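You operate a simulated robot arm through the tools that you are given. There is no shell and no other tool. Be economical: measure what you need, move in short steps, check, and stop when the job is done.

You run a simulated two-armed robot. Do the job below in one go: nothing can be reset, and whatever is moved stays where it is left.

Task
Change the refill in the damp trap and close its cap.
Fine: hold the trap as you work; grey refill on to the tray, white refill right down inside. Set down upright: grey refill.

Only the result counts: the job must be done as asked and must still hold three seconds after the hand-in. Knocking over, shifting, dropping, spilling or breaking anything else fails it. A push-on lid holds only when it is set on centred and level and pressed home; a screw cap is set on level and turned clockwise until tight.

Robot
Two 7-joint arms with two-finger parallel grippers on one trunk, on a base that drives. Base frame: it is fixed to the floor where the robot stands at the start and does not move with it; the origin is under the middle of the robot, x ahead of it, y to its left, z up; the surface under the hand at the start is at about z = 760. Readings come in mm, rad, newtons and seconds.
The left shoulder is at the start at [80, 131, 947], the right one opposite. With the tool pointing down near the work surface each hand reaches from about 400 to 860 mm from the robot's upright axis, wherever it stands, measured 20 degrees to its own side. Places, roughly: folding table top [600, -300, 800]; inside of the damp trap [500, -200, 800]; inside of the long tray [500, -700, 800]. Payload 1.57 kg a hand.
Tool frame (each hand has its own): the origin (TCP) lies between the finger pads and is the grasp point; the fingertips stand 30 mm ahead of it; z points along the fingers, y is the line along which they close. Largest opening 110 mm; finger width 24, thickness 12; the body of the gripper, 48 by 112 mm, starts 78 mm behind the TCP.
Orientation is that of the tool frame in the base frame, as a unit quaternion [w, x, y, z]. With the fingers straight down and closing along the base's y, the tool's x points along the base's -x, its y along +y and its z along -z.

Tools
- The arms move only by the tool nudge_tool. It takes "left_moves", "right_moves" or both (then of equal length, played together; a hand with none holds still); each is a list of rows, each a list of 6 numbers: the shift along the tool's x, y, z in units of 30 mm (1.0 is 30 mm), then the turn, a rotation vector about the tool's x, y, z in units of 5 degrees (1.0 is 5 degrees). In form: [[dx, dy, dz, ax, ay, az], ...]. A call has 1 to 8 rows; each row shifts and turns the commanded pose from where the row before left it, along the tool's axes as they then stand. "left_claw" and "right_claw" are, for a hand that has rows, the opening in per cent of the stroke, from 0 (shut) to 100 (fully open), set as the call begins (left out, the last holds). A call with a number of a shift or a turn outside -1 to 1 is refused whole. A row lasts 0.2 s, in which the tool goes at most 50 mm and 0.15 rad; a call with a longer step from one row to the next is refused whole, and so is a gripper value outside its range. Where a pose cannot be reached the arm comes as near as it can. A force on the tool above 40 N (or 10 N above the force at the start of the call, whichever is more), or a blocked arm, ends the call early, and 0.2 s more pass. The fingers move at their own pace (about 108 mm/s each) and stop on an object; they squeeze with about 25 N. The grip force told is the motor's: it shows also when the fingers shut on nothing. Time passes only in rows, and 0.2 s behind the last, so rows that do not move let the fingers close. The reply holds the time, the measured pose of the TCP, the force on the tool along the base axes, the opening and the grip force, in the units named above and with some noise, with the torque about the TCP (base axes, N m) and any sound that the robot's microphone picked up.
- Cameras (640 x 400 px; columns grow to the right, rows downward): "scene" is now at [-54.1, -15.4, 1418.8]; the picture's right is [-0.17, -0.98, 0.00], its down [-0.58, 0.10, -0.81] and it looks along [0.80, -0.14, -0.59] (base axes); focal length 247 px, centre (320, 200). "left" rides on the left gripper at [70, -16, -141] in its tool frame; the picture's right is [0.23, 0.97, 0.00], its down [-0.86, 0.20, -0.48] and it looks along [-0.47, 0.11, 0.88] (tool axes); focal length 222 px, centre (320, 200). "right" rides on the right gripper at [70, 16, -142] in its tool frame; the picture's right is [-0.23, 0.97, 0.00], its down [-0.86, -0.20, -0.48] and it looks along [-0.47, -0.11, 0.88] (tool axes); focal length 222 px, centre (320, 200). There is no depth. A picture from a camera that has moved, and an enlarged one, comes with that camera's place and axes in the base frame and with its lens.
- snapshot(camera): a new picture of that camera. The clock stands still meanwhile.
- drive_base(legs): drives the robot by 1 to 6 legs, each [ahead, left, turn to the left] in mm, mm and rad, along the robot's own axes; the way and the turn of a leg run together, so that a leg with both is an arc; at most 1500 mm and 3.142 rad a leg. The arms and the cameras ride along, it lands a little off, and it stops where it bumps. It gives what a move gives.
- aim_head(pan, tilt): turns the head with the scene camera to pan (to the left, within 1.902 rad either way) and tilt (down, from -0.506 to 1.204), counted from straight ahead of the robot. It gives what a move gives.
- inspect(camera, box): a new picture of the part [left, top, right, bottom] of that camera's present view, enlarged. The clock stands still meanwhile.
- sign_off(): hands the job in; it is judged then, once.

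Go step by step. Nothing tells you exact positions but the pictures and the camera data: compare them with the known pose of the tool, close in by small moves and look again before you grip or let go. The budget is 120 turns and 108 pictures, counting those below and the enlarged ones. Unless the task says otherwise, let go and move clear before handing in, and close with one line.

The tools are called after "Request:" by a JSON object that holds its "method" and its "body". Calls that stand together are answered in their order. nudge_tool: Moves the arms, as the interface text tells. Its arguments: {"type":"object","properties":{"left_moves":{"type":"array"},"left_claw":{"type":"number"},"right_moves":{"type":"array"},"right_claw":{"type":"number"}},"required":[]} The other tools are called the same way: drive_base (legs) drives the base; aim_head (pan, tilt) turns the head that bears the scene camera; snapshot (camera) takes a picture; inspect (camera, box) takes an enlarged picture of a part of a camera's view; sign_off () hands the job in.

At the start:

```text
time_s: 0.0
left_position: [568.9, -43.3, 1105.1]
left_tool_rot: [0.0, 0.0, 1.0, 0.0]
left_contact_force: [-0.7, 0.2, 0.6]
left_moment: [-0.01, -0.01, -0.01]
left_finger_gap: 110.0
left_gripper_force: 0.0
right_position: [312.6, -404.3, 1090.4]
right_tool_rot: [0.001, -0.001, 1.0, 0.0]
right_contact_force: [0.0, 0.0, -0.8]
right_moment: [0.02, 0.04, -0.01]
right_finger_gap: 110.1
right_gripper_force: 0.0
robot x, y, heading: [0.1, 0.6, -0.002]
head pan, tilt: [-0.175, 0.627]
```

scene: 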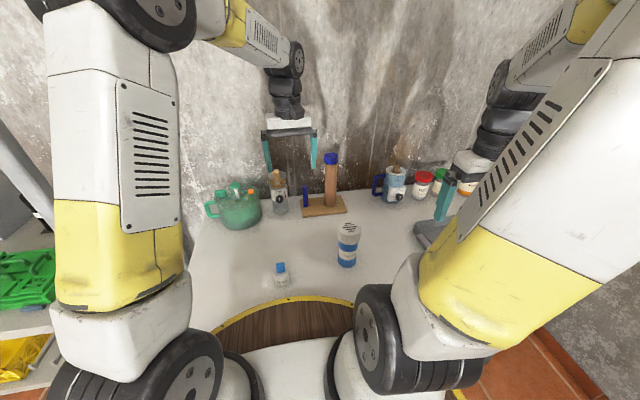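
right: 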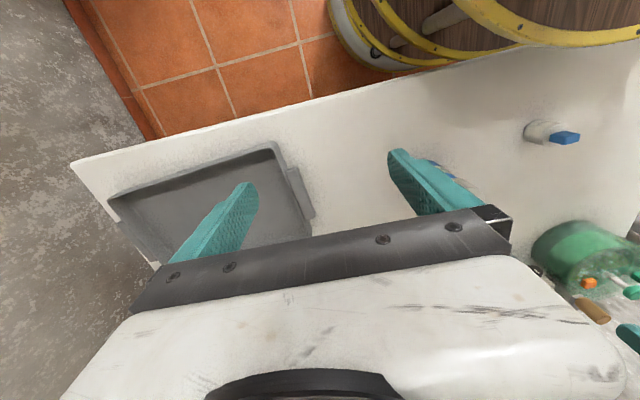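
left: 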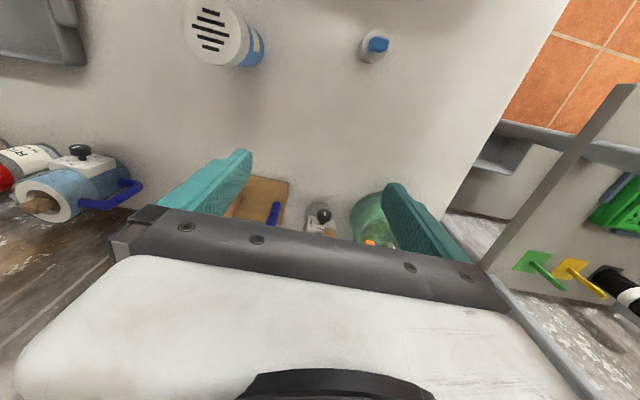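

I see a white slotted-cap container (likely the damp trap) in the middle of the table, a grey tray to the right, and various items at the back. I'll enlarge the pictures to identify things.

Request:
{"method": "inspect", "body": {"camera": "scene", "box": [190, 140, 450, 302]}}

Request:
{"method": "inspect", "body": {"camera": "left", "box": [0, 0, 480, 250]}}

Request:
{"method": "inspect", "body": {"camera": "right", "box": [340, 60, 640, 330]}}

```text
2.46 times, centred on (320, 221) of scene
camera zoom: at [-54.1, -15.4, 1418.8], right [-0.17, -0.98, 0.0], down [-0.58, 0.1, -0.81], along [0.8, -0.14, -0.59], focal length 609 px, centre (320, 148)
```

zoom: 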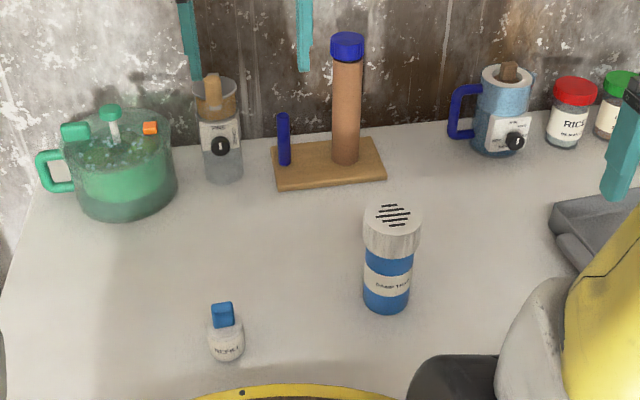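

```text
1.33 times, centred on (240, 125) of left
camera zoom: at [498.8, -59.6, 1245.1], right [-0.23, 0.97, 0.0], down [0.86, 0.2, 0.48], along [0.47, 0.11, -0.88], focal length 296 px, centre (427, 300)
```

zoom: 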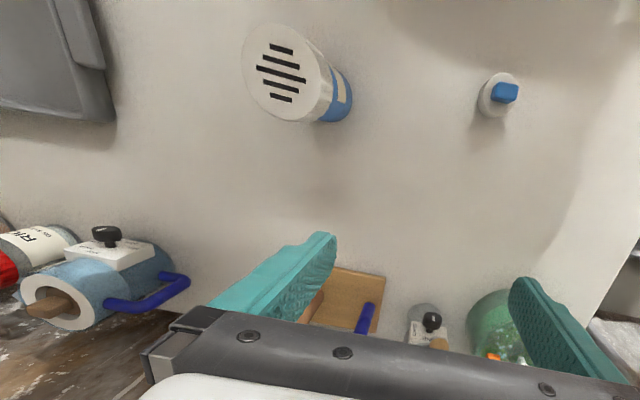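

```text
1.48 times, centred on (490, 195) of right
camera zoom: at [243.7, -388.6, 1231.9], right [0.23, 0.97, 0.0], down [0.86, -0.2, 0.48], along [0.47, -0.11, -0.88], focal length 329 px, centre (68, 207)
```

zoom: 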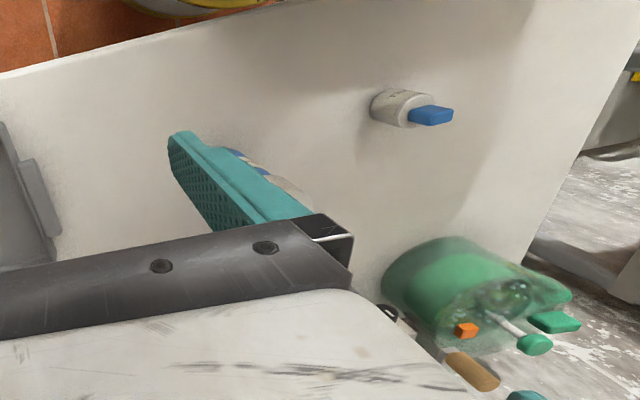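

The trap has a slotted white cap on a blue body. I need to find the white refill; zooming on the small bottle and others.

Request:
{"method": "inspect", "body": {"camera": "scene", "box": [260, 250, 310, 295]}}

Request:
{"method": "inspect", "body": {"camera": "scene", "box": [325, 210, 375, 275]}}

Request:
{"method": "aim_head", "body": {"pan": -0.6, "tilt": 0.75}}

Request:
{"method": "snapshot", "body": {"camera": "scene"}}

```text
8.89 times, centred on (285, 272) of scene
camera zoom: at [-54.1, -15.4, 1418.8], right [-0.17, -0.98, 0.0], down [-0.58, 0.1, -0.81], along [0.8, -0.14, -0.59], focal length 2199 px, centre (631, -444)
```

zoom: 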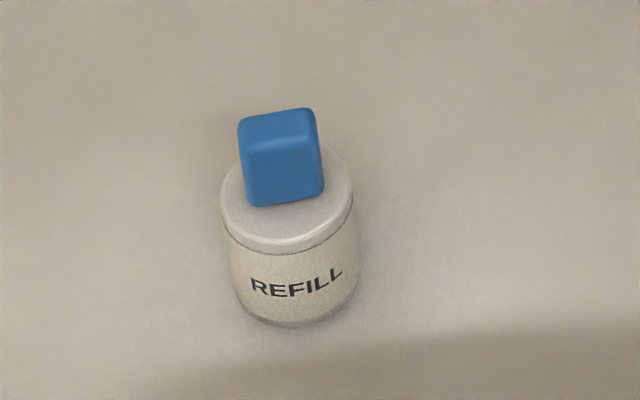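

```text
6.15 times, centred on (350, 242) of scene
camera zoom: at [-54.1, -15.4, 1418.8], right [-0.17, -0.98, 0.0], down [-0.58, 0.1, -0.81], along [0.8, -0.14, -0.59], focal length 1522 px, centre (135, -62)
```

zoom: 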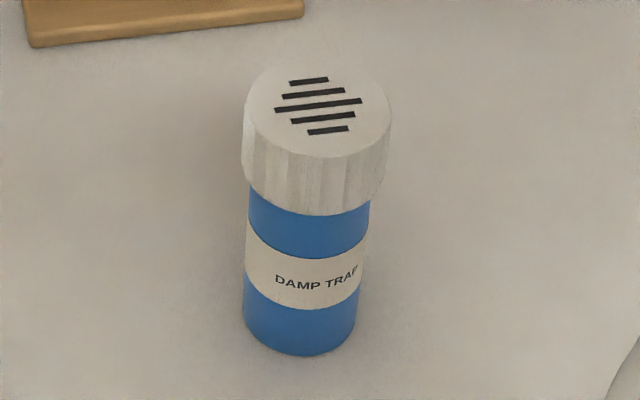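

```text
time_s: 0.9
left_position: [568.6, -43.6, 1105.0]
left_tool_rot: [0.001, 0.0, 1.0, 0.0]
left_contact_force: [-1.1, -1.4, 0.8]
left_moment: [0.0, 0.0, -0.02]
left_finger_gap: 110.0
left_gripper_force: 0.1
right_position: [312.8, -405.8, 1089.9]
right_tool_rot: [-0.001, 0.0, 1.0, 0.0]
right_contact_force: [-0.4, 0.2, 0.1]
right_moment: [-0.02, 0.0, -0.02]
right_finger_gap: 109.8
right_gripper_force: 0.0
robot x, y, heading: [2.8, -1.4, -0.005]
head pan, tilt: [-0.6, 0.75]
```

```text
99 pictures are left
camera scene: at [-72.0, -47.1, 1408.3], right [-0.56, -0.83, 0.0], down [-0.56, 0.38, -0.73], along [0.6, -0.41, -0.68], focal length 247 px, centre (320, 200)
```

scene: 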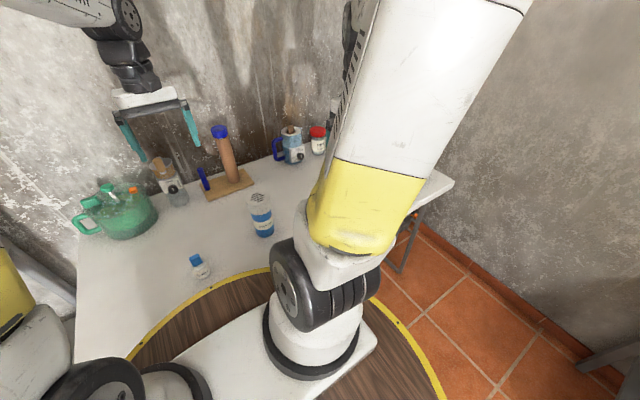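

The white refill is the small jar "REFILL" with a blue tab at about (427, 15); the trap stands at about (464, -199), roughly 162 high. I'll bring the left hand above the white refill to stage it nearer the right hand.

Request:
{"method": "nudge_tool", "body": {"left_moves": [[0.79, 0.32, 0.86, 0, 0, 0], [0.79, 0.32, 0.86, 0, 0, 0], [0.79, 0.32, 0.86, 0, 0, 0], [0.79, 0.32, 0.86, 0, 0, 0], [0.79, 0.32, 0.86, 0, 0, 0], [0.79, 0.32, 0.86, 0, 0, 0]], "left_claw": 100}}

Request:
{"method": "snapshot", "body": {"camera": "left"}}

Request:
{"method": "snapshot", "body": {"camera": "scene"}}

```text
time_s: 2.3
left_position: [425.9, 14.4, 951.3]
left_tool_rot: [0.0, 0.0, 1.0, -0.001]
left_contact_force: [0.1, 0.8, 0.3]
left_moment: [-0.02, -0.04, -0.01]
left_finger_gap: 110.1
left_gripper_force: 0.2
right_position: [312.8, -404.7, 1090.0]
right_tool_rot: [0.001, 0.0, 1.0, 0.0]
right_contact_force: [-0.8, 0.1, 0.0]
right_moment: [0.0, -0.01, 0.0]
right_finger_gap: 110.0
right_gripper_force: 0.1
robot x, y, heading: [1.2, 2.0, 0.003]
head pan, tilt: [-0.6, 0.75]
```

```text
98 pictures are left
camera left: at [356.9, -0.9, 1090.7], right [-0.23, 0.97, 0.0], down [0.86, 0.2, 0.48], along [0.47, 0.11, -0.88], focal length 222 px, centre (320, 200)
```

left: 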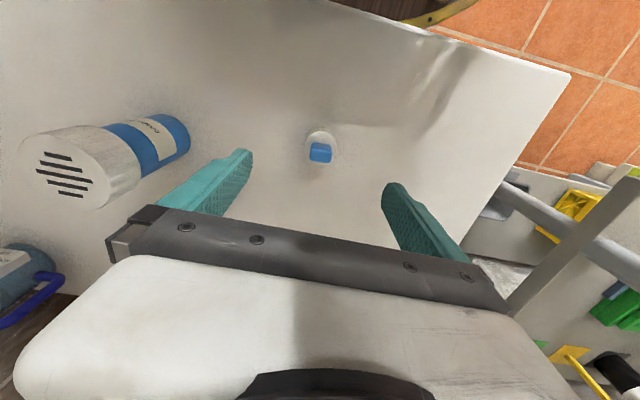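

```text
97 pictures are left
camera scene: at [-72.0, -47.1, 1408.3], right [-0.56, -0.83, 0.0], down [-0.56, 0.39, -0.73], along [0.6, -0.41, -0.68], focal length 247 px, centre (320, 200)
```

scene: 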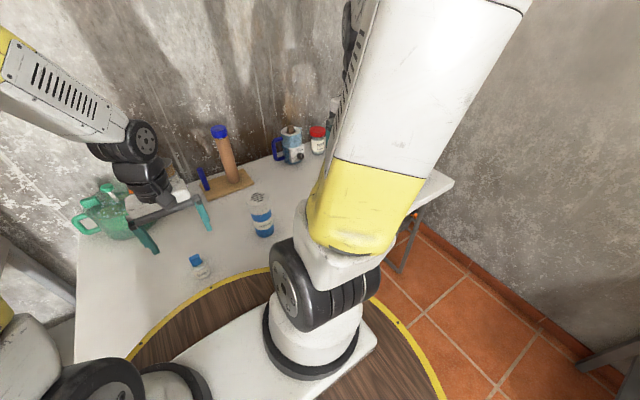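

The refill estimate is confirmed at about (428, 16). Checking its tab shape closely.

Request:
{"method": "inspect", "body": {"camera": "left", "box": [290, 120, 350, 170]}}

```text
8.00 times, centred on (320, 145) of left
camera zoom: at [356.9, -0.9, 1090.7], right [-0.23, 0.97, 0.0], down [0.86, 0.2, 0.48], along [0.47, 0.11, -0.88], focal length 1777 px, centre (320, 640)
```

zoom: 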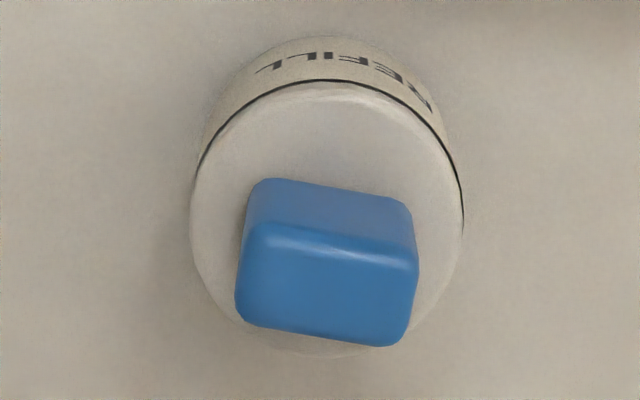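

Tab is about 23 wide (along y) by 14 and ~25 tall. I'll align, descend with partially closed fingers and look before gripping.

Request:
{"method": "nudge_tool", "body": {"left_moves": [[-0.13, 0.1, 0.79, 0, 0, -0.7], [0, 0, 0.79, 0, 0, -0.7], [0, 0, 0.79, 0, 0, 0], [0, 0, 0.75, 0, 0, 0], [0, 0, 0, 0, 0, 0]], "left_claw": 50}}

Request:
{"method": "inspect", "body": {"camera": "left", "box": [160, 50, 480, 250]}}

```text
time_s: 3.5
left_position: [430.4, 18.4, 854.4]
left_tool_rot: [0.0, -0.061, 0.998, 0.001]
left_contact_force: [-0.7, 0.4, -0.1]
left_moment: [0.01, -0.01, 0.0]
left_finger_gap: 55.3
left_gripper_force: 0.1
right_position: [312.4, -405.6, 1090.1]
right_tool_rot: [0.0, 0.0, 1.0, 0.0]
right_contact_force: [-0.6, -0.2, -0.2]
right_moment: [-0.02, -0.01, 0.0]
right_finger_gap: 109.7
right_gripper_force: 0.0
robot x, y, heading: [-2.4, 1.2, 0.005]
head pan, tilt: [-0.6, 0.75]
```

```text
2.00 times, centred on (320, 150) of left
camera zoom: at [364.0, -5.9, 995.2], right [-0.34, 0.94, 0.0], down [0.82, 0.3, 0.48], along [0.45, 0.16, -0.88], focal length 444 px, centre (320, 300)
```

zoom: 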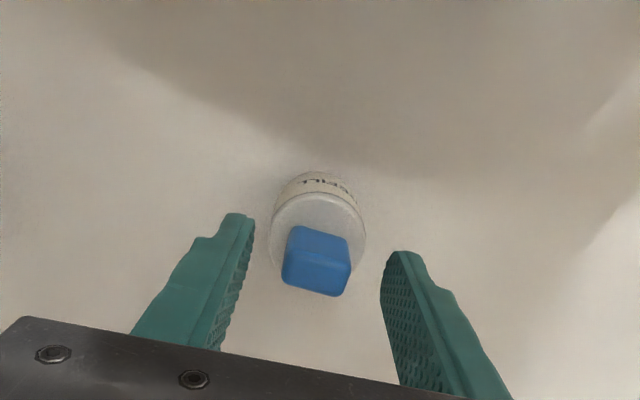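

Fingers straddle the tab and are aligned. Close, then lift a little.

Request:
{"method": "nudge_tool", "body": {"left_moves": [[0.08, -0.05, 0.0, 0, 0, 0], [0, 0, 0, 0, 0, 0], [0, 0, 0, 0, 0, 0], [0, 0, 0, 0, 0, 0], [0, 0, -0.7, 0, 0, 0], [0, 0, -0.8, 0, 0, 0]], "left_claw": 0}}

Request:
{"method": "inspect", "body": {"camera": "left", "box": [160, 50, 480, 250]}}

```text
time_s: 4.9
left_position: [429.2, 16.4, 901.1]
left_tool_rot: [0.0, -0.061, 0.998, 0.0]
left_contact_force: [-0.6, 0.0, -1.5]
left_moment: [0.04, 0.04, 0.02]
left_finger_gap: 25.6
left_gripper_force: 25.6
right_position: [312.7, -404.8, 1090.4]
right_tool_rot: [0.0, 0.0, 1.0, -0.001]
right_contact_force: [0.0, -0.4, 0.2]
right_moment: [0.06, 0.03, 0.01]
right_finger_gap: 110.1
right_gripper_force: 0.0
robot x, y, heading: [-1.3, -0.8, -0.003]
head pan, tilt: [-0.6, 0.75]
```

```text
2.00 times, centred on (320, 150) of left
camera zoom: at [361.6, -7.3, 1042.0], right [-0.34, 0.94, 0.0], down [0.82, 0.3, 0.48], along [0.45, 0.17, -0.88], focal length 444 px, centre (320, 300)
```

zoom: 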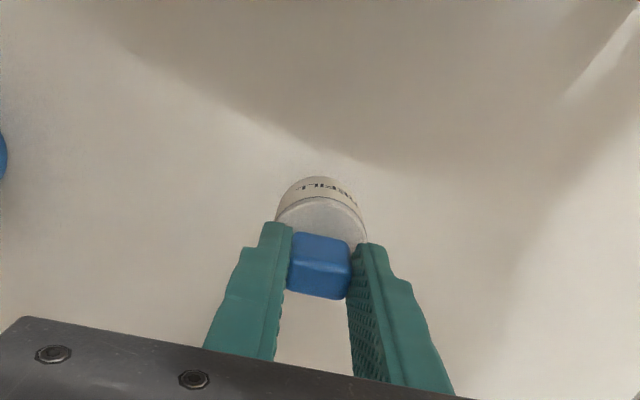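

White refill is gripped by its tab and lifted. I carry it in front of the trap toward the right side while moving the right hand out of the way.

Request:
{"method": "nudge_tool", "body": {"left_moves": [[0, 0, -1, 0, 0, 0.7], [0.2, 0, -1, 0, 0, 0.7], [0.25, -1, -0.3, 0, 0, 0], [0.25, -1, -0.3, 0, 0, 0], [0.25, -1, -0.3, 0, 0, 0], [0.25, -1, -0.3, 0, 0, 0], [0.25, -1, -0.3, 0, 0, 0], [0.25, -1, -0.3, 0, 0, 0]], "right_moves": [[-0.3, -0.7, 0, 0, 0, 0], [-0.3, -0.7, 0, 0, 0, 0], [-0.3, -0.7, 0, 0, 0, 0], [-0.3, -0.7, 0, 0, 0, 0], [-0.3, -0.7, 0, 0, 0, 0], [-0.3, -0.7, 0, 0, 0, 0], [-0.3, -0.7, 0, 0, 0, 0], [-0.3, -0.7, 0, 0, 0, 0]]}}

Request:
{"method": "snapshot", "body": {"camera": "scene"}}

Request:
{"method": "snapshot", "body": {"camera": "right"}}

Request:
{"method": "snapshot", "body": {"camera": "left"}}

```text
time_s: 6.7
left_position: [377.6, -166.3, 1017.0]
left_tool_rot: [-0.001, 0.001, 1.0, 0.0]
left_contact_force: [-0.5, 0.5, -0.8]
left_moment: [-0.05, -0.01, -0.01]
left_finger_gap: 25.2
left_gripper_force: 25.1
right_position: [384.8, -573.0, 1090.2]
right_tool_rot: [-0.001, 0.0, 1.0, -0.001]
right_contact_force: [-0.6, 0.0, -0.1]
right_moment: [-0.05, 0.02, -0.02]
right_finger_gap: 110.0
right_gripper_force: 0.0
robot x, y, heading: [0.2, 3.3, 0.003]
head pan, tilt: [-0.6, 0.75]
```

```text
93 pictures are left
camera scene: at [-72.1, -46.7, 1408.3], right [-0.56, -0.83, 0.0], down [-0.56, 0.39, -0.73], along [0.6, -0.41, -0.68], focal length 247 px, centre (320, 200)
```

scene: 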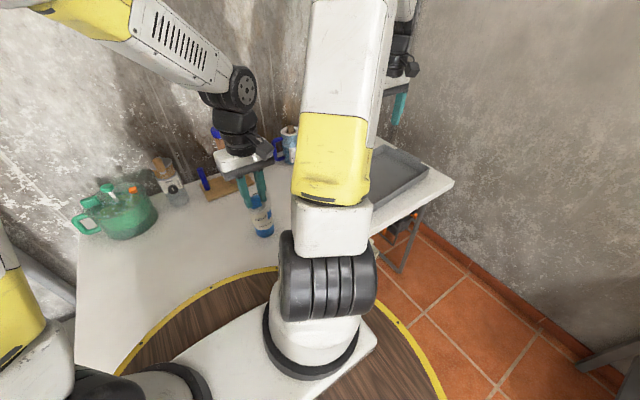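

```text
92 pictures are left
camera right: at [315.6, -556.7, 1231.9], right [0.23, 0.97, 0.0], down [0.86, -0.2, 0.48], along [0.47, -0.11, -0.88], focal length 222 px, centre (320, 200)
```

right: 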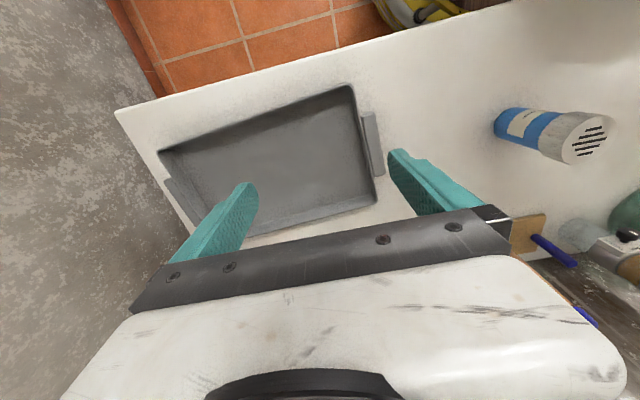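

```text
91 pictures are left
camera left: at [308.0, -180.8, 1157.0], right [-0.23, 0.97, 0.0], down [0.86, 0.2, 0.48], along [0.47, 0.11, -0.88], focal length 222 px, centre (320, 200)
```

left: 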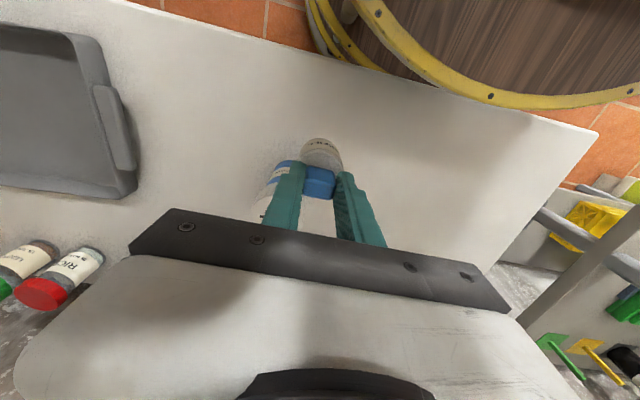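

Tray seen clearly (inner roughly x 370–560, y −510 to −890). Now moving the white refill to about (413, −332).

Request:
{"method": "nudge_tool", "body": {"left_moves": [[-0.2, -0.92, 0, 0, 0, 0], [-0.2, -0.92, 0, 0, 0, 0], [-0.2, -0.92, 0.2, 0, 0, 0], [-0.2, -0.92, 0.4, 0, 0, 0], [-0.2, -0.92, 0.6, 0, 0, 0], [-0.2, -0.92, 0.8, 0, 0, 0], [0, 0, 1, 0, 0, 0], [0, 0, 1, 0, 0, 0]]}}

Request:
{"method": "nudge_tool", "body": {"left_moves": [[0, 0, 0.7, 0, 0, 0], [0, 0, 0.3, 0, 0, 0], [0, 0, 0.1, 0, 0, 0]]}}

Request:
{"method": "snapshot", "body": {"camera": "left"}}

Request:
{"method": "snapshot", "body": {"camera": "right"}}

```text
time_s: 8.5
left_position: [415.0, -331.2, 893.0]
left_tool_rot: [-0.001, 0.0, 1.0, 0.0]
left_contact_force: [-0.4, 0.3, -0.4]
left_moment: [-0.05, 0.0, 0.03]
left_finger_gap: 25.2
left_gripper_force: 25.0
right_position: [384.5, -573.5, 1090.4]
right_tool_rot: [0.0, 0.0, 1.0, -0.001]
right_contact_force: [0.1, -0.1, 0.6]
right_moment: [-0.06, -0.02, -0.01]
right_finger_gap: 110.1
right_gripper_force: 0.0
robot x, y, heading: [-4.2, -1.7, 0.0]
head pan, tilt: [-0.6, 0.75]
```

```text
time_s: 9.3
left_position: [414.5, -330.6, 861.5]
left_tool_rot: [0.0, 0.0, 1.0, -0.001]
left_contact_force: [-0.2, -0.1, -0.6]
left_moment: [-0.03, 0.01, 0.0]
left_finger_gap: 25.2
left_gripper_force: 25.1
right_position: [384.4, -572.7, 1089.0]
right_tool_rot: [0.0, 0.0, 1.0, 0.0]
right_contact_force: [0.1, -0.5, 0.0]
right_moment: [0.02, -0.01, 0.0]
right_finger_gap: 109.9
right_gripper_force: 0.0
robot x, y, heading: [-0.6, 0.7, 0.003]
head pan, tilt: [-0.6, 0.75]
```

```text
90 pictures are left
camera left: at [344.1, -347.3, 1001.8], right [-0.23, 0.97, 0.0], down [0.86, 0.2, 0.48], along [0.47, 0.11, -0.88], focal length 222 px, centre (320, 200)
```

left: 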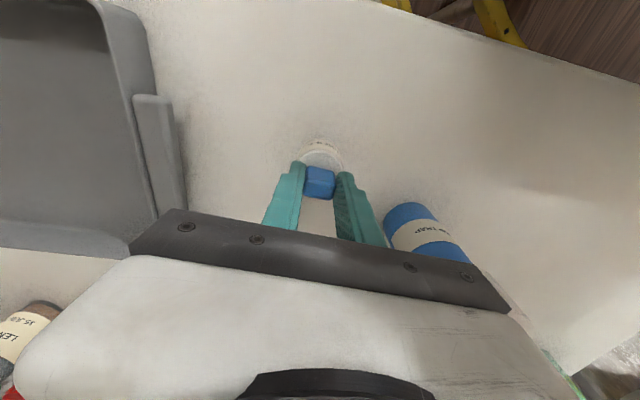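

```text
89 pictures are left
camera right: at [315.5, -556.8, 1231.6], right [0.23, 0.97, 0.0], down [0.86, -0.2, 0.48], along [0.47, -0.11, -0.88], focal length 222 px, centre (320, 200)
```

right: 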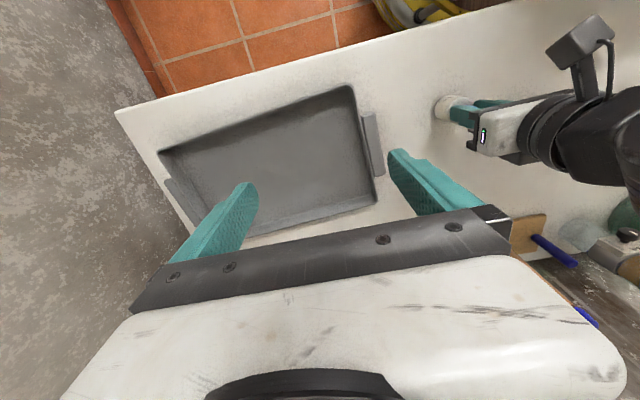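

Jar is about 5 mm above the table. Lower in small steps and read the force.

Request:
{"method": "nudge_tool", "body": {"left_moves": [[0, 0, 0.1, 0, 0, 0], [0, 0, 0.1, 0, 0, 0]]}}

Request:
{"method": "nudge_tool", "body": {"left_moves": [[0, 0, 0.07, 0, 0, 0]]}}

```text
time_s: 9.9
left_position: [412.1, -332.1, 856.6]
left_tool_rot: [-0.001, 0.0, 1.0, 0.0]
left_contact_force: [-1.0, -0.6, -0.9]
left_moment: [0.0, 0.0, -0.01]
left_finger_gap: 25.1
left_gripper_force: 25.2
right_position: [385.0, -573.0, 1089.0]
right_tool_rot: [0.0, 0.0, 1.0, 0.0]
right_contact_force: [0.0, -0.1, -0.5]
right_moment: [0.0, -0.02, -0.01]
right_finger_gap: 109.7
right_gripper_force: 0.0
robot x, y, heading: [3.8, 1.9, -0.003]
head pan, tilt: [-0.6, 0.75]
```

```text
time_s: 10.3
left_position: [412.6, -331.4, 855.2]
left_tool_rot: [0.0, 0.0, 1.0, 0.0]
left_contact_force: [-0.7, 2.8, 6.3]
left_moment: [0.2, 0.07, 0.0]
left_finger_gap: 25.2
left_gripper_force: 24.9
right_position: [384.7, -572.3, 1089.6]
right_tool_rot: [0.0, 0.0, 1.0, 0.0]
right_contact_force: [-0.3, 0.2, -0.5]
right_moment: [0.0, 0.0, 0.01]
right_finger_gap: 110.1
right_gripper_force: 0.0
robot x, y, heading: [-1.6, 2.6, 0.002]
head pan, tilt: [-0.6, 0.75]
```

Contact felt; the white refill stands on the table. Release, rise, and check.

Request:
{"method": "nudge_tool", "body": {"left_moves": [[0, 0, 0, 0, 0, 0], [0, 0, 0, 0, 0, 0], [0, 0, -0.6, 0, 0, 0], [0, 0, -1, 0, 0, 0], [0, 0, -1, 0, 0, 0], [0, 0, -1, 0, 0, 0], [0, 0, -1, 0, 0, 0], [0, 0, -1, 0, 0, 0]], "left_claw": 50}}

Request:
{"method": "snapshot", "body": {"camera": "left"}}

Request:
{"method": "nudge_tool", "body": {"left_moves": [[0.2, 1, -0.3, 0, 0, 0], [0, 1, -0.3, 0, 0, 0], [0, 1, 0, 0, 0, 0], [0, 1, 0, 0, 0, 0], [0, 1, 0, 0, 0, 0], [0, 1, 0, 0, 0, 0], [0, 1, 0, 0, 0, 0], [0, 1, 0, 0, 0, 0]]}}

Request:
{"method": "nudge_tool", "body": {"left_moves": [[0, 1, 0, 0, 0, 0], [0, 1, 0, 0, 0, 0], [0, 1, 0, 0, 0, 0], [0, 1, 0, 0, 0, 0]]}}

```text
time_s: 12.1
left_position: [411.6, -329.4, 1020.7]
left_tool_rot: [0.0, 0.0, 1.0, 0.0]
left_contact_force: [0.6, -0.1, -0.7]
left_moment: [0.0, 0.01, 0.01]
left_finger_gap: 54.8
left_gripper_force: 0.0
right_position: [385.7, -573.4, 1090.4]
right_tool_rot: [0.0, -0.001, 1.0, 0.0]
right_contact_force: [0.7, -0.8, 0.1]
right_moment: [0.02, 0.0, 0.05]
right_finger_gap: 109.9
right_gripper_force: 0.0
robot x, y, heading: [-0.4, -1.0, -0.003]
head pan, tilt: [-0.6, 0.75]
```

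```text
88 pictures are left
camera left: at [342.3, -346.2, 1160.8], right [-0.23, 0.97, 0.0], down [0.86, 0.2, 0.48], along [0.47, 0.11, -0.88], focal length 222 px, centre (320, 200)
```

left: 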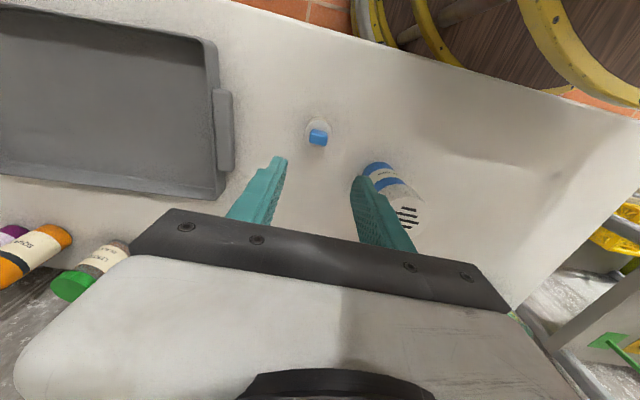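

```text
time_s: 13.9
left_position: [407.8, -89.9, 1038.3]
left_tool_rot: [0.0, 0.0, 1.0, 0.0]
left_contact_force: [-0.3, -0.1, -0.3]
left_moment: [0.05, 0.0, -0.03]
left_finger_gap: 55.1
left_gripper_force: 0.1
right_position: [385.1, -574.0, 1089.8]
right_tool_rot: [0.0, 0.0, 1.0, 0.001]
right_contact_force: [0.0, -0.3, -0.3]
right_moment: [0.01, 0.02, 0.0]
right_finger_gap: 110.0
right_gripper_force: 0.0
robot x, y, heading: [-1.0, 0.9, -0.0]
head pan, tilt: [-0.6, 0.75]
```

```text
time_s: 14.9
left_position: [407.4, 29.5, 1039.5]
left_tool_rot: [-0.001, 0.001, 1.0, 0.0]
left_contact_force: [0.7, 0.8, 0.4]
left_moment: [0.02, 0.03, -0.01]
left_finger_gap: 55.0
left_gripper_force: 0.0
right_position: [384.4, -572.7, 1089.8]
right_tool_rot: [0.0, 0.0, 1.0, 0.0]
right_contact_force: [0.3, -0.3, -0.9]
right_moment: [0.06, 0.04, 0.02]
right_finger_gap: 110.0
right_gripper_force: 0.2
robot x, y, heading: [0.6, 2.7, 0.001]
head pan, tilt: [-0.6, 0.75]
```

White refill stands upright at (412, −331). Now turn the left hand so its fingers point to −y for a horizontal hold on the trap body.

Request:
{"method": "nudge_tool", "body": {"left_moves": [[0, 0, 0, 0.98, 0.98, -0.98], [0, 0, 0, 0.98, 0.98, -0.98], [0, 0, 0, 0.98, 0.98, -0.98], [0, 0, 0, 0.98, 0.98, -0.98], [0, 0, 0, 0.98, 0.98, -0.98], [0, 0, 0, 0.98, 0.98, -0.98], [0, 0, 0, 0.98, 0.98, -0.98], [0, 0, 0, 0.98, 0.98, -0.98]], "left_claw": 100}}

Request:
{"method": "nudge_tool", "body": {"left_moves": [[0, 0, 0, 0.98, 0.98, -0.98], [0, 0, 0, 0.98, 0.98, -0.98], [0, 0, 0, 0.98, 0.98, -0.98], [0, 0, 0, 0.98, 0.98, -0.98], [0, 0, 0, 0.98, 0.98, -0.98], [0, 0, 0, 0.98, 0.98, -0.98], [0, 0, 0, 0.14, 0.14, -0.14]]}}

Request:
{"method": "aim_head", "body": {"pan": -0.2, "tilt": 0.75}}

Request:
{"method": "snapshot", "body": {"camera": "scene"}}

Request:
{"method": "snapshot", "body": {"camera": "left"}}

```text
time_s: 16.7
left_position: [406.3, 29.3, 1041.5]
left_tool_rot: [-0.322, -0.322, 0.829, -0.323]
left_contact_force: [-0.2, 0.5, 0.1]
left_moment: [0.03, 0.0, 0.0]
left_finger_gap: 110.0
left_gripper_force: 0.1
right_position: [384.8, -574.6, 1091.7]
right_tool_rot: [0.001, 0.0, 1.0, -0.001]
right_contact_force: [1.0, -0.5, -0.2]
right_moment: [-0.01, -0.04, 0.0]
right_finger_gap: 110.0
right_gripper_force: 0.2
robot x, y, heading: [2.0, -0.0, -0.001]
head pan, tilt: [-0.6, 0.75]
```

```text
time_s: 18.3
left_position: [407.0, 28.7, 1040.7]
left_tool_rot: [0.501, 0.5, -0.499, 0.5]
left_contact_force: [0.5, 0.5, -0.2]
left_moment: [0.01, 0.01, -0.01]
left_finger_gap: 110.1
left_gripper_force: 0.1
right_position: [385.5, -573.8, 1089.3]
right_tool_rot: [0.0, -0.001, 1.0, -0.001]
right_contact_force: [-0.4, 0.7, -0.4]
right_moment: [0.02, -0.01, 0.03]
right_finger_gap: 109.6
right_gripper_force: 0.0
robot x, y, heading: [0.5, 0.2, 0.001]
head pan, tilt: [-0.6, 0.75]
```

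```text
time_s: 19.1
left_position: [407.0, 28.1, 1038.7]
left_tool_rot: [0.5, 0.5, -0.499, 0.5]
left_contact_force: [-0.2, -0.3, -0.9]
left_moment: [-0.04, -0.01, -0.01]
left_finger_gap: 110.3
left_gripper_force: 0.1
right_position: [385.3, -573.3, 1090.2]
right_tool_rot: [0.0, 0.0, 1.0, 0.0]
right_contact_force: [-0.5, 0.3, 0.2]
right_moment: [0.01, -0.02, 0.0]
right_finger_gap: 110.1
right_gripper_force: 0.0
robot x, y, heading: [-0.1, -4.2, 0.001]
head pan, tilt: [-0.201, 0.75]
```

```text
87 pictures are left
camera scene: at [-59.2, -16.8, 1408.3], right [-0.2, -0.98, 0.0], down [-0.67, 0.14, -0.73], along [0.72, -0.15, -0.68], focal length 247 px, centre (320, 200)
```

scene: 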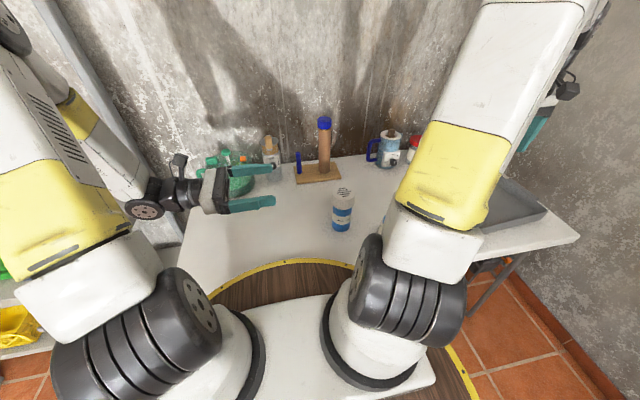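

```text
86 pictures are left
camera left: at [423.3, 170.5, 1108.4], right [-0.97, 0.0, 0.23], down [-0.2, 0.48, -0.86], along [-0.11, -0.88, -0.47], focal length 222 px, centre (320, 200)
```

left: 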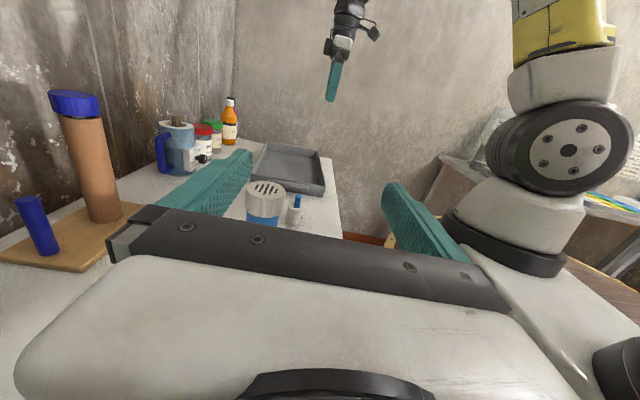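

Left hand is now horizontal. Descend to a pre-grasp position left of the trap at (470, −70, 820).

Request:
{"method": "nudge_tool", "body": {"left_moves": [[-0.92, -0.26, 0.41, 0, 0, 0], [-0.92, -0.26, 0.41, 0, 0, 0], [-0.92, -0.26, 0.41, 0, 0, 0], [-0.92, -0.26, 0.41, 0, 0, 0], [-0.92, -0.26, 0.41, 0, 0, 0], [-0.92, -0.26, 0.41, 0, 0, 0], [-0.92, -0.26, 0.41, 0, 0, 0], [-0.92, -0.26, 0.41, 0, 0, 0]]}}

Request:
{"method": "snapshot", "body": {"camera": "left"}}

Request:
{"method": "inspect", "body": {"camera": "scene", "box": [240, 150, 400, 250]}}

```text
time_s: 20.9
left_position: [468.6, -68.3, 819.4]
left_tool_rot: [0.5, 0.5, -0.5, 0.5]
left_contact_force: [-0.1, -0.2, 0.7]
left_moment: [0.0, -0.03, -0.01]
left_finger_gap: 110.0
left_gripper_force: 0.1
right_position: [383.9, -572.0, 1090.2]
right_tool_rot: [0.0, 0.0, 1.0, 0.0]
right_contact_force: [0.1, -1.0, 0.4]
right_moment: [0.02, -0.01, -0.04]
right_finger_gap: 110.0
right_gripper_force: 0.1
robot x, y, heading: [1.6, 0.9, -0.002]
head pan, tilt: [-0.201, 0.75]
```

```text
85 pictures are left
camera left: at [485.4, 72.9, 887.8], right [-0.97, 0.0, 0.23], down [-0.2, 0.48, -0.86], along [-0.11, -0.88, -0.47], focal length 222 px, centre (320, 200)
```

left: 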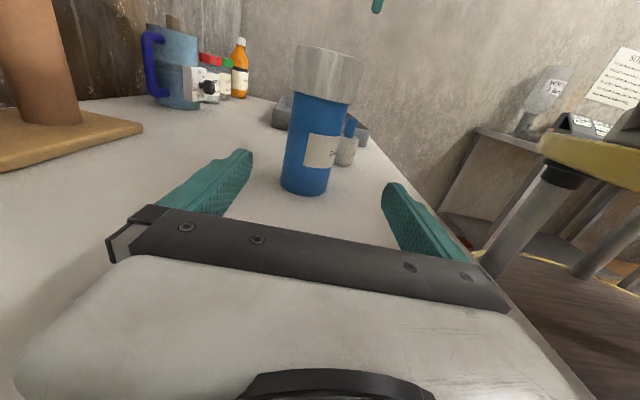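

```text
4.00 times, centred on (320, 200) of scene
camera zoom: at [-59.3, -16.8, 1408.3], right [-0.2, -0.98, 0.0], down [-0.67, 0.14, -0.73], along [0.72, -0.15, -0.68], focal length 990 px, centre (320, 200)
```

zoom: 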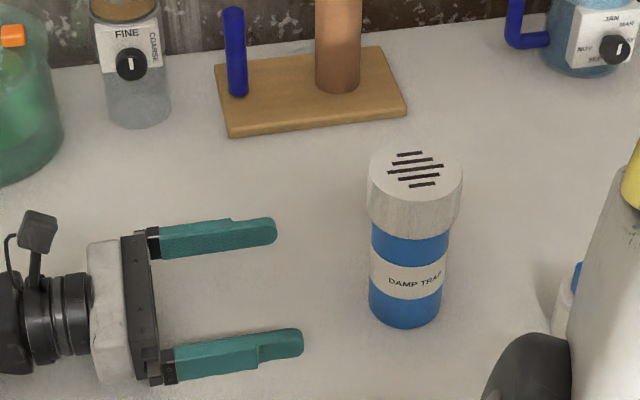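

Trap centre refined to about (473, −203). Advance fingers around the body.

Request:
{"method": "nudge_tool", "body": {"left_moves": [[0, -0.13, 0.9, 0, 0, 0], [0, 0, 0.9, 0, 0, 0], [0, 0, 0.9, 0, 0, 0], [0, 0, 0.9, 0, 0, 0], [0, 0, 0.8, 0, 0, 0]]}}

Request:
{"method": "snapshot", "body": {"camera": "left"}}

Request:
{"method": "inspect", "body": {"camera": "scene", "box": [280, 170, 400, 245]}}

```text
time_s: 22.1
left_position: [473.6, -200.6, 819.7]
left_tool_rot: [0.499, 0.501, -0.5, 0.501]
left_contact_force: [-0.4, -0.1, 0.5]
left_moment: [-0.04, -0.01, 0.0]
left_finger_gap: 110.0
left_gripper_force: 0.0
right_position: [384.6, -572.4, 1089.6]
right_tool_rot: [0.0, 0.0, 1.0, 0.0]
right_contact_force: [-0.1, 0.6, 0.3]
right_moment: [-0.01, 0.01, -0.01]
right_finger_gap: 109.8
right_gripper_force: 0.1
robot x, y, heading: [2.0, -0.5, -0.005]
head pan, tilt: [-0.201, 0.75]
```

```text
83 pictures are left
camera left: at [489.2, -59.2, 888.3], right [-0.97, 0.0, 0.23], down [-0.2, 0.48, -0.86], along [-0.11, -0.88, -0.47], focal length 222 px, centre (320, 200)
```

left: 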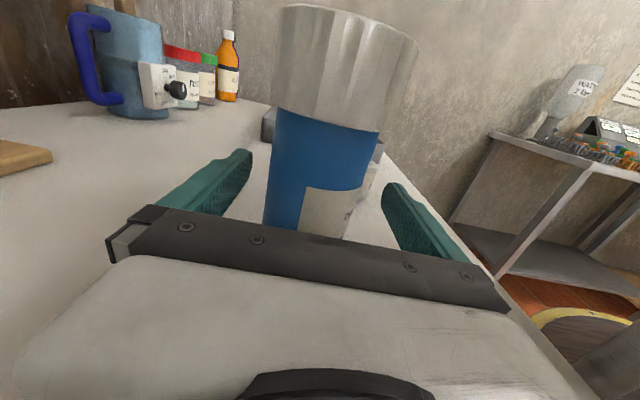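

```text
5.33 times, centred on (340, 208) of scene
camera zoom: at [-59.1, -16.6, 1408.3], right [-0.2, -0.98, 0.0], down [-0.67, 0.14, -0.73], along [0.72, -0.15, -0.68], focal length 1319 px, centre (213, 160)
```

zoom: 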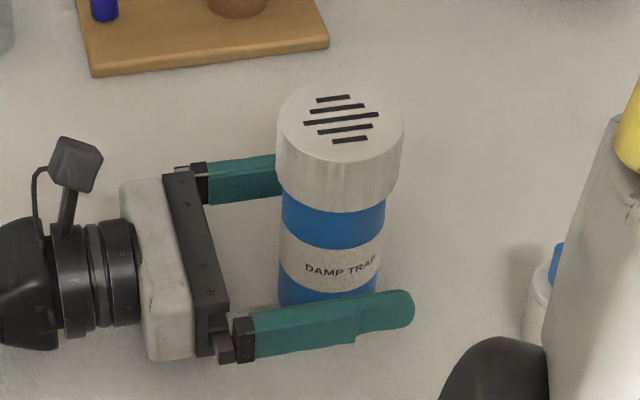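

Trap is between the fingers, axis at about (476, −200). Shift 2 mm and close gently.

Request:
{"method": "nudge_tool", "body": {"left_moves": [[0, -0.07, 0, 0, 0, 0], [0, 0, 0, 0, 0, 0], [0, 0, 0, 0, 0, 0], [0, 0, 0, 0, 0, 0]], "left_claw": 0}}

Request:
{"method": "inspect", "body": {"camera": "scene", "box": [280, 170, 400, 245]}}

Request:
{"method": "snapshot", "body": {"camera": "left"}}

```text
time_s: 23.1
left_position: [475.2, -201.1, 819.6]
left_tool_rot: [0.5, 0.5, -0.5, 0.5]
left_contact_force: [1.4, 0.1, 1.3]
left_moment: [0.01, -0.03, -0.01]
left_finger_gap: 61.5
left_gripper_force: 25.0
right_position: [383.6, -573.1, 1090.6]
right_tool_rot: [0.001, 0.0, 1.0, 0.0]
right_contact_force: [-0.1, -0.3, -0.1]
right_moment: [0.04, 0.01, -0.01]
right_finger_gap: 110.2
right_gripper_force: 0.1
robot x, y, heading: [-2.7, 3.0, -0.002]
head pan, tilt: [-0.201, 0.75]
```

```text
5.33 times, centred on (340, 208) of scene
camera zoom: at [-59.1, -16.8, 1408.3], right [-0.2, -0.98, 0.0], down [-0.67, 0.14, -0.73], along [0.72, -0.15, -0.68], focal length 1319 px, centre (213, 160)
```

zoom: 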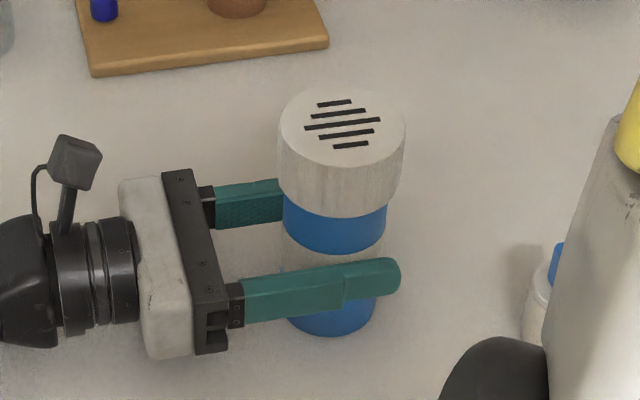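

```text
80 pictures are left
camera left: at [491.0, -59.2, 888.3], right [-0.97, 0.0, 0.23], down [-0.2, 0.48, -0.86], along [-0.11, -0.88, -0.47], focal length 222 px, centre (320, 200)
```

left: 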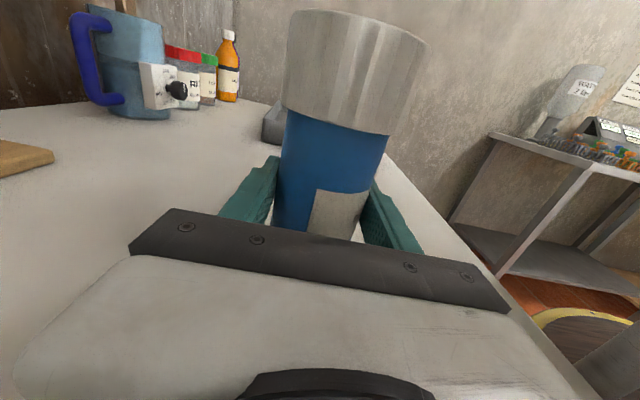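

Trap held (61.5 mm). Bring the right hand above the cap.

Request:
{"method": "nudge_tool", "body": {"right_moves": [[-0.375, 1, 0, 0, 0, 0], [-0.375, 1, 0, 0, 0, 0], [-0.375, 1, 0, 0, 0, 0], [-0.375, 1, 0, 0, 0, 0], [-0.375, 1, 0, 0, 0, 0], [-0.375, 1, 0, 0, 0, 0], [-0.375, 1, 0, 0, 0, 0], [-0.375, 1, 0, 0, 0, 0]], "right_claw": 100}}

Request:
{"method": "nudge_tool", "body": {"right_moves": [[0, 0.88, 0.2, 0, 0, 0], [0, 0.88, 0.4, 0, 0, 0], [0, 0.88, 0.7, 0, 0, 0], [0, 0.88, 0.8, 0, 0, 0], [0, 0.88, 0.9, 0, 0, 0]]}}

Request:
{"method": "snapshot", "body": {"camera": "right"}}

Request:
{"method": "inspect", "body": {"camera": "scene", "box": [240, 120, 440, 245]}}

```text
time_s: 24.9
left_position: [475.3, -201.7, 820.1]
left_tool_rot: [0.5, 0.5, -0.499, 0.501]
left_contact_force: [-0.6, 1.6, 3.1]
left_moment: [0.02, 0.03, -0.01]
left_finger_gap: 61.6
left_gripper_force: 24.7
right_position: [473.2, -331.5, 1090.0]
right_tool_rot: [0.0, 0.001, 1.0, 0.0]
right_contact_force: [1.1, 0.0, 0.1]
right_moment: [0.04, 0.0, -0.02]
right_finger_gap: 109.9
right_gripper_force: 0.0
robot x, y, heading: [-3.0, 0.1, -0.001]
head pan, tilt: [-0.201, 0.75]
```

```text
time_s: 26.1
left_position: [475.0, -200.8, 818.6]
left_tool_rot: [0.5, 0.5, -0.5, 0.5]
left_contact_force: [-0.5, 0.6, 2.6]
left_moment: [-0.03, 0.07, -0.06]
left_finger_gap: 61.7
left_gripper_force: 25.2
right_position: [474.9, -200.7, 1000.2]
right_tool_rot: [-0.001, 0.0, 1.0, 0.001]
right_contact_force: [-0.9, -0.3, 0.4]
right_moment: [0.04, 0.0, -0.01]
right_finger_gap: 109.8
right_gripper_force: 0.0
robot x, y, heading: [-0.9, -1.1, -0.001]
head pan, tilt: [-0.201, 0.75]
```

```text
79 pictures are left
camera right: at [404.3, -183.4, 1141.2], right [0.23, 0.97, 0.0], down [0.86, -0.2, 0.48], along [0.47, -0.11, -0.88], focal length 222 px, centre (320, 200)
```

right: 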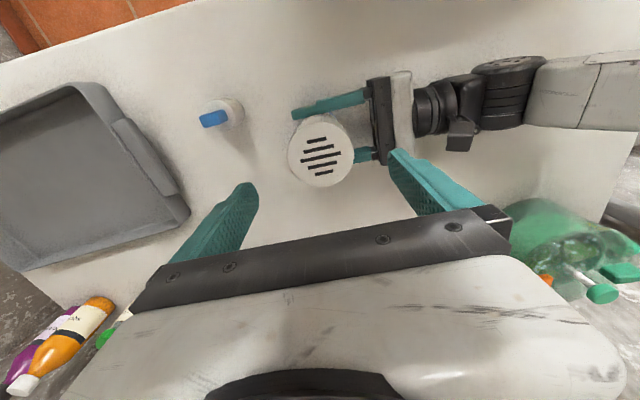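

```text
3.20 times, centred on (340, 182) of scene
camera zoom: at [-59.3, -16.8, 1408.3], right [-0.2, -0.98, 0.0], down [-0.67, 0.14, -0.73], along [0.72, -0.15, -0.68], focal length 792 px, centre (256, 256)
```

zoom: 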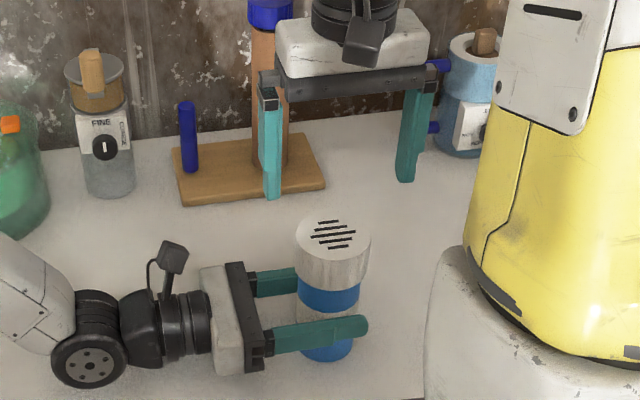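

Cap is centred under the right hand. Descend to grip it, tips near the cap's lower edge.

Request:
{"method": "nudge_tool", "body": {"right_moves": [[0.03, 0.02, 1, 0, 0, 0], [0, 0, 1, 0, 0, 0], [0, 0, 0.9, 0, 0, 0], [0, 0, 0, 0, 0, 0]]}}

Request:
{"method": "inspect", "body": {"camera": "scene", "box": [280, 160, 400, 235]}}

Request:
{"method": "snapshot", "body": {"camera": "left"}}

```text
time_s: 27.1
left_position: [475.5, -201.6, 819.3]
left_tool_rot: [0.499, 0.501, -0.499, 0.501]
left_contact_force: [-0.9, -0.4, 2.5]
left_moment: [-0.02, 0.04, 0.0]
left_finger_gap: 61.6
left_gripper_force: 25.5
right_position: [475.0, -201.5, 912.7]
right_tool_rot: [-0.001, 0.0, 1.0, -0.001]
right_contact_force: [0.2, 0.0, 0.7]
right_moment: [-0.04, 0.0, 0.0]
right_finger_gap: 110.0
right_gripper_force: 0.1
robot x, y, heading: [-2.8, -2.0, -0.001]
head pan, tilt: [-0.201, 0.75]
```

```text
5.33 times, centred on (340, 198) of scene
camera zoom: at [-59.2, -16.7, 1408.3], right [-0.2, -0.98, 0.0], down [-0.67, 0.14, -0.73], along [0.72, -0.15, -0.68], focal length 1319 px, centre (213, 213)
```

zoom: 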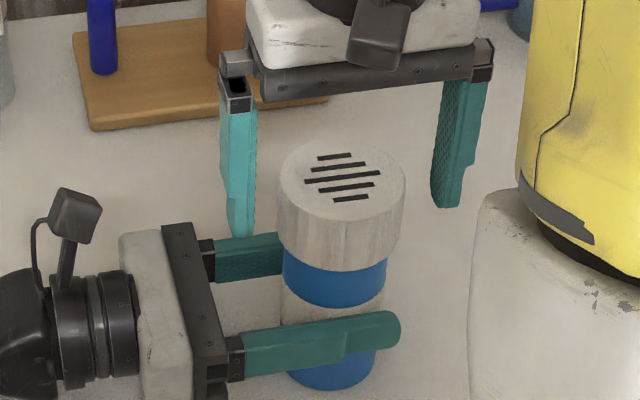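

```text
76 pictures are left
camera left: at [491.0, -59.1, 888.3], right [-0.97, 0.0, 0.23], down [-0.2, 0.48, -0.86], along [-0.11, -0.88, -0.47], focal length 222 px, centre (320, 200)
```

left: 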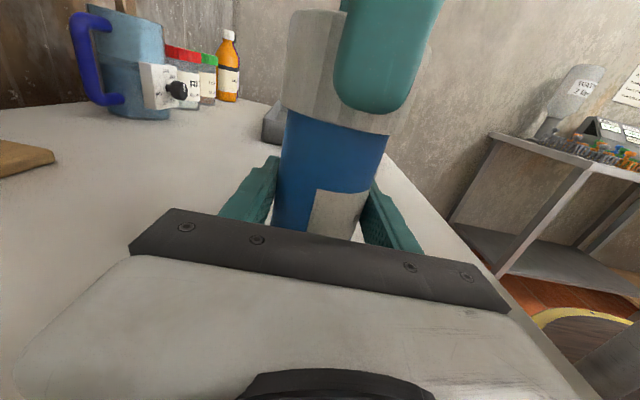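

Alignment is good. Close on the cap.

Request:
{"method": "nudge_tool", "body": {"right_moves": [[0, 0, 0, 0, 0, 0], [0, 0, 0, 0, 0, 0], [0, 0, 0, 0, 0, 0]], "right_claw": 0}}

Request:
{"method": "nudge_tool", "body": {"right_moves": [[0, 0, 0, 0, 0, -0.5], [0, 0, 0, 0, 0, -1], [0, 0, 0, 0, 0, -1]]}}

Request:
{"method": "inspect", "body": {"camera": "scene", "box": [280, 160, 400, 235]}}

```text
time_s: 27.9
left_position: [473.9, -200.9, 819.2]
left_tool_rot: [-0.5, -0.5, 0.501, -0.499]
left_contact_force: [2.3, -15.8, -0.3]
left_moment: [0.41, 0.03, -0.05]
left_finger_gap: 61.7
left_gripper_force: 24.5
right_position: [474.6, -199.6, 912.6]
right_tool_rot: [0.0, -0.001, 1.0, 0.001]
right_contact_force: [-2.0, 15.4, 0.4]
right_moment: [1.03, 0.06, 0.06]
right_finger_gap: 72.3
right_gripper_force: 24.5
robot x, y, heading: [3.1, 1.4, -0.0]
head pan, tilt: [-0.201, 0.75]
```

```text
time_s: 28.8
left_position: [474.5, -201.3, 821.0]
left_tool_rot: [0.501, 0.499, -0.499, 0.5]
left_contact_force: [-2.5, -12.8, 1.1]
left_moment: [0.26, -0.25, 0.07]
left_finger_gap: 61.5
left_gripper_force: 25.0
right_position: [473.4, -201.6, 913.1]
right_tool_rot: [0.0, -0.11, 0.994, 0.0]
right_contact_force: [3.7, 12.7, -1.0]
right_moment: [0.79, -0.05, 0.0]
right_finger_gap: 72.4
right_gripper_force: 25.4
robot x, y, heading: [-0.2, -2.3, -0.001]
head pan, tilt: [-0.201, 0.75]
```

```text
5.33 times, centred on (340, 198) of scene
camera zoom: at [-59.1, -16.8, 1408.3], right [-0.2, -0.98, 0.0], down [-0.67, 0.14, -0.73], along [0.72, -0.15, -0.68], focal length 1319 px, centre (213, 213)
```

zoom: 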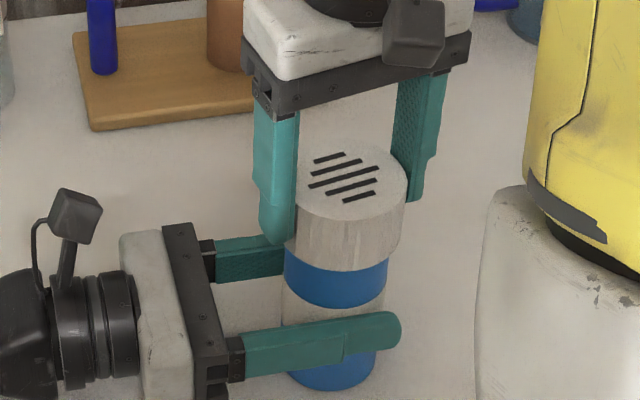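

The cap turns with the hand (slots rotated). There's a lateral load, so I shift ~2 mm and keep turning counter-clockwise.

Request:
{"method": "nudge_tool", "body": {"right_moves": [[0, 0.06, 0, 0, 0, -1], [0, 0, 0, 0, 0, -1], [0, 0, 0, 0, 0, -1], [0, 0, 0, 0, 0, -1], [0, 0, 0, 0, 0, -1], [0, 0, 0, 0, 0, -1], [0, 0, 0, 0, 0, -1], [0, 0, 0, 0, 0, -1]]}}

Request:
{"method": "nudge_tool", "body": {"right_moves": [[0, 0, 0, 0, 0, -1], [0, 0, 0, 0, 0, -1], [0, 0, 0, 0, 0, -1], [0, 0, 0, 0, 0, -1], [0, 0, 0, 0, 0, -1], [0, 0, 0, 0, 0, -1], [0, 0, 0, 0, 0, -1], [0, 0, 0, 0, 0, -1]]}}

Request:
{"method": "inspect", "body": {"camera": "scene", "box": [280, 160, 400, 235]}}

```text
time_s: 30.6
left_position: [474.7, -201.0, 819.6]
left_tool_rot: [-0.499, -0.5, 0.5, -0.5]
left_contact_force: [-17.7, 14.9, 8.0]
left_moment: [-0.38, 0.03, -0.05]
left_finger_gap: 61.9
left_gripper_force: 25.2
right_position: [473.6, -198.3, 912.9]
right_tool_rot: [0.0, -0.443, 0.896, -0.001]
right_contact_force: [15.0, -13.6, 5.5]
right_moment: [-0.76, -0.78, 0.02]
right_finger_gap: 72.3
right_gripper_force: 24.6
robot x, y, heading: [2.8, -1.4, 0.002]
head pan, tilt: [-0.201, 0.75]
```

```text
time_s: 32.4
left_position: [474.9, -200.6, 819.0]
left_tool_rot: [-0.5, -0.5, 0.5, -0.5]
left_contact_force: [-19.7, 15.9, 3.9]
left_moment: [-0.46, -0.36, -0.01]
left_finger_gap: 61.5
left_gripper_force: 25.2
right_position: [473.9, -197.9, 913.2]
right_tool_rot: [-0.001, 0.723, -0.691, 0.001]
right_contact_force: [17.0, -13.5, 9.6]
right_moment: [-0.5, -0.75, -0.02]
right_finger_gap: 72.4
right_gripper_force: 25.7
robot x, y, heading: [-0.2, -1.6, 0.0]
head pan, tilt: [-0.201, 0.75]
```

```text
5.33 times, centred on (340, 198) of scene
camera zoom: at [-59.4, -16.5, 1408.3], right [-0.2, -0.98, 0.0], down [-0.67, 0.14, -0.73], along [0.72, -0.15, -0.68], focal length 1319 px, centre (213, 213)
```

zoom: 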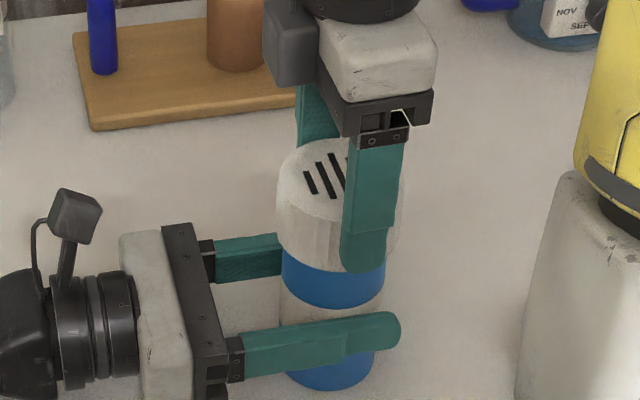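

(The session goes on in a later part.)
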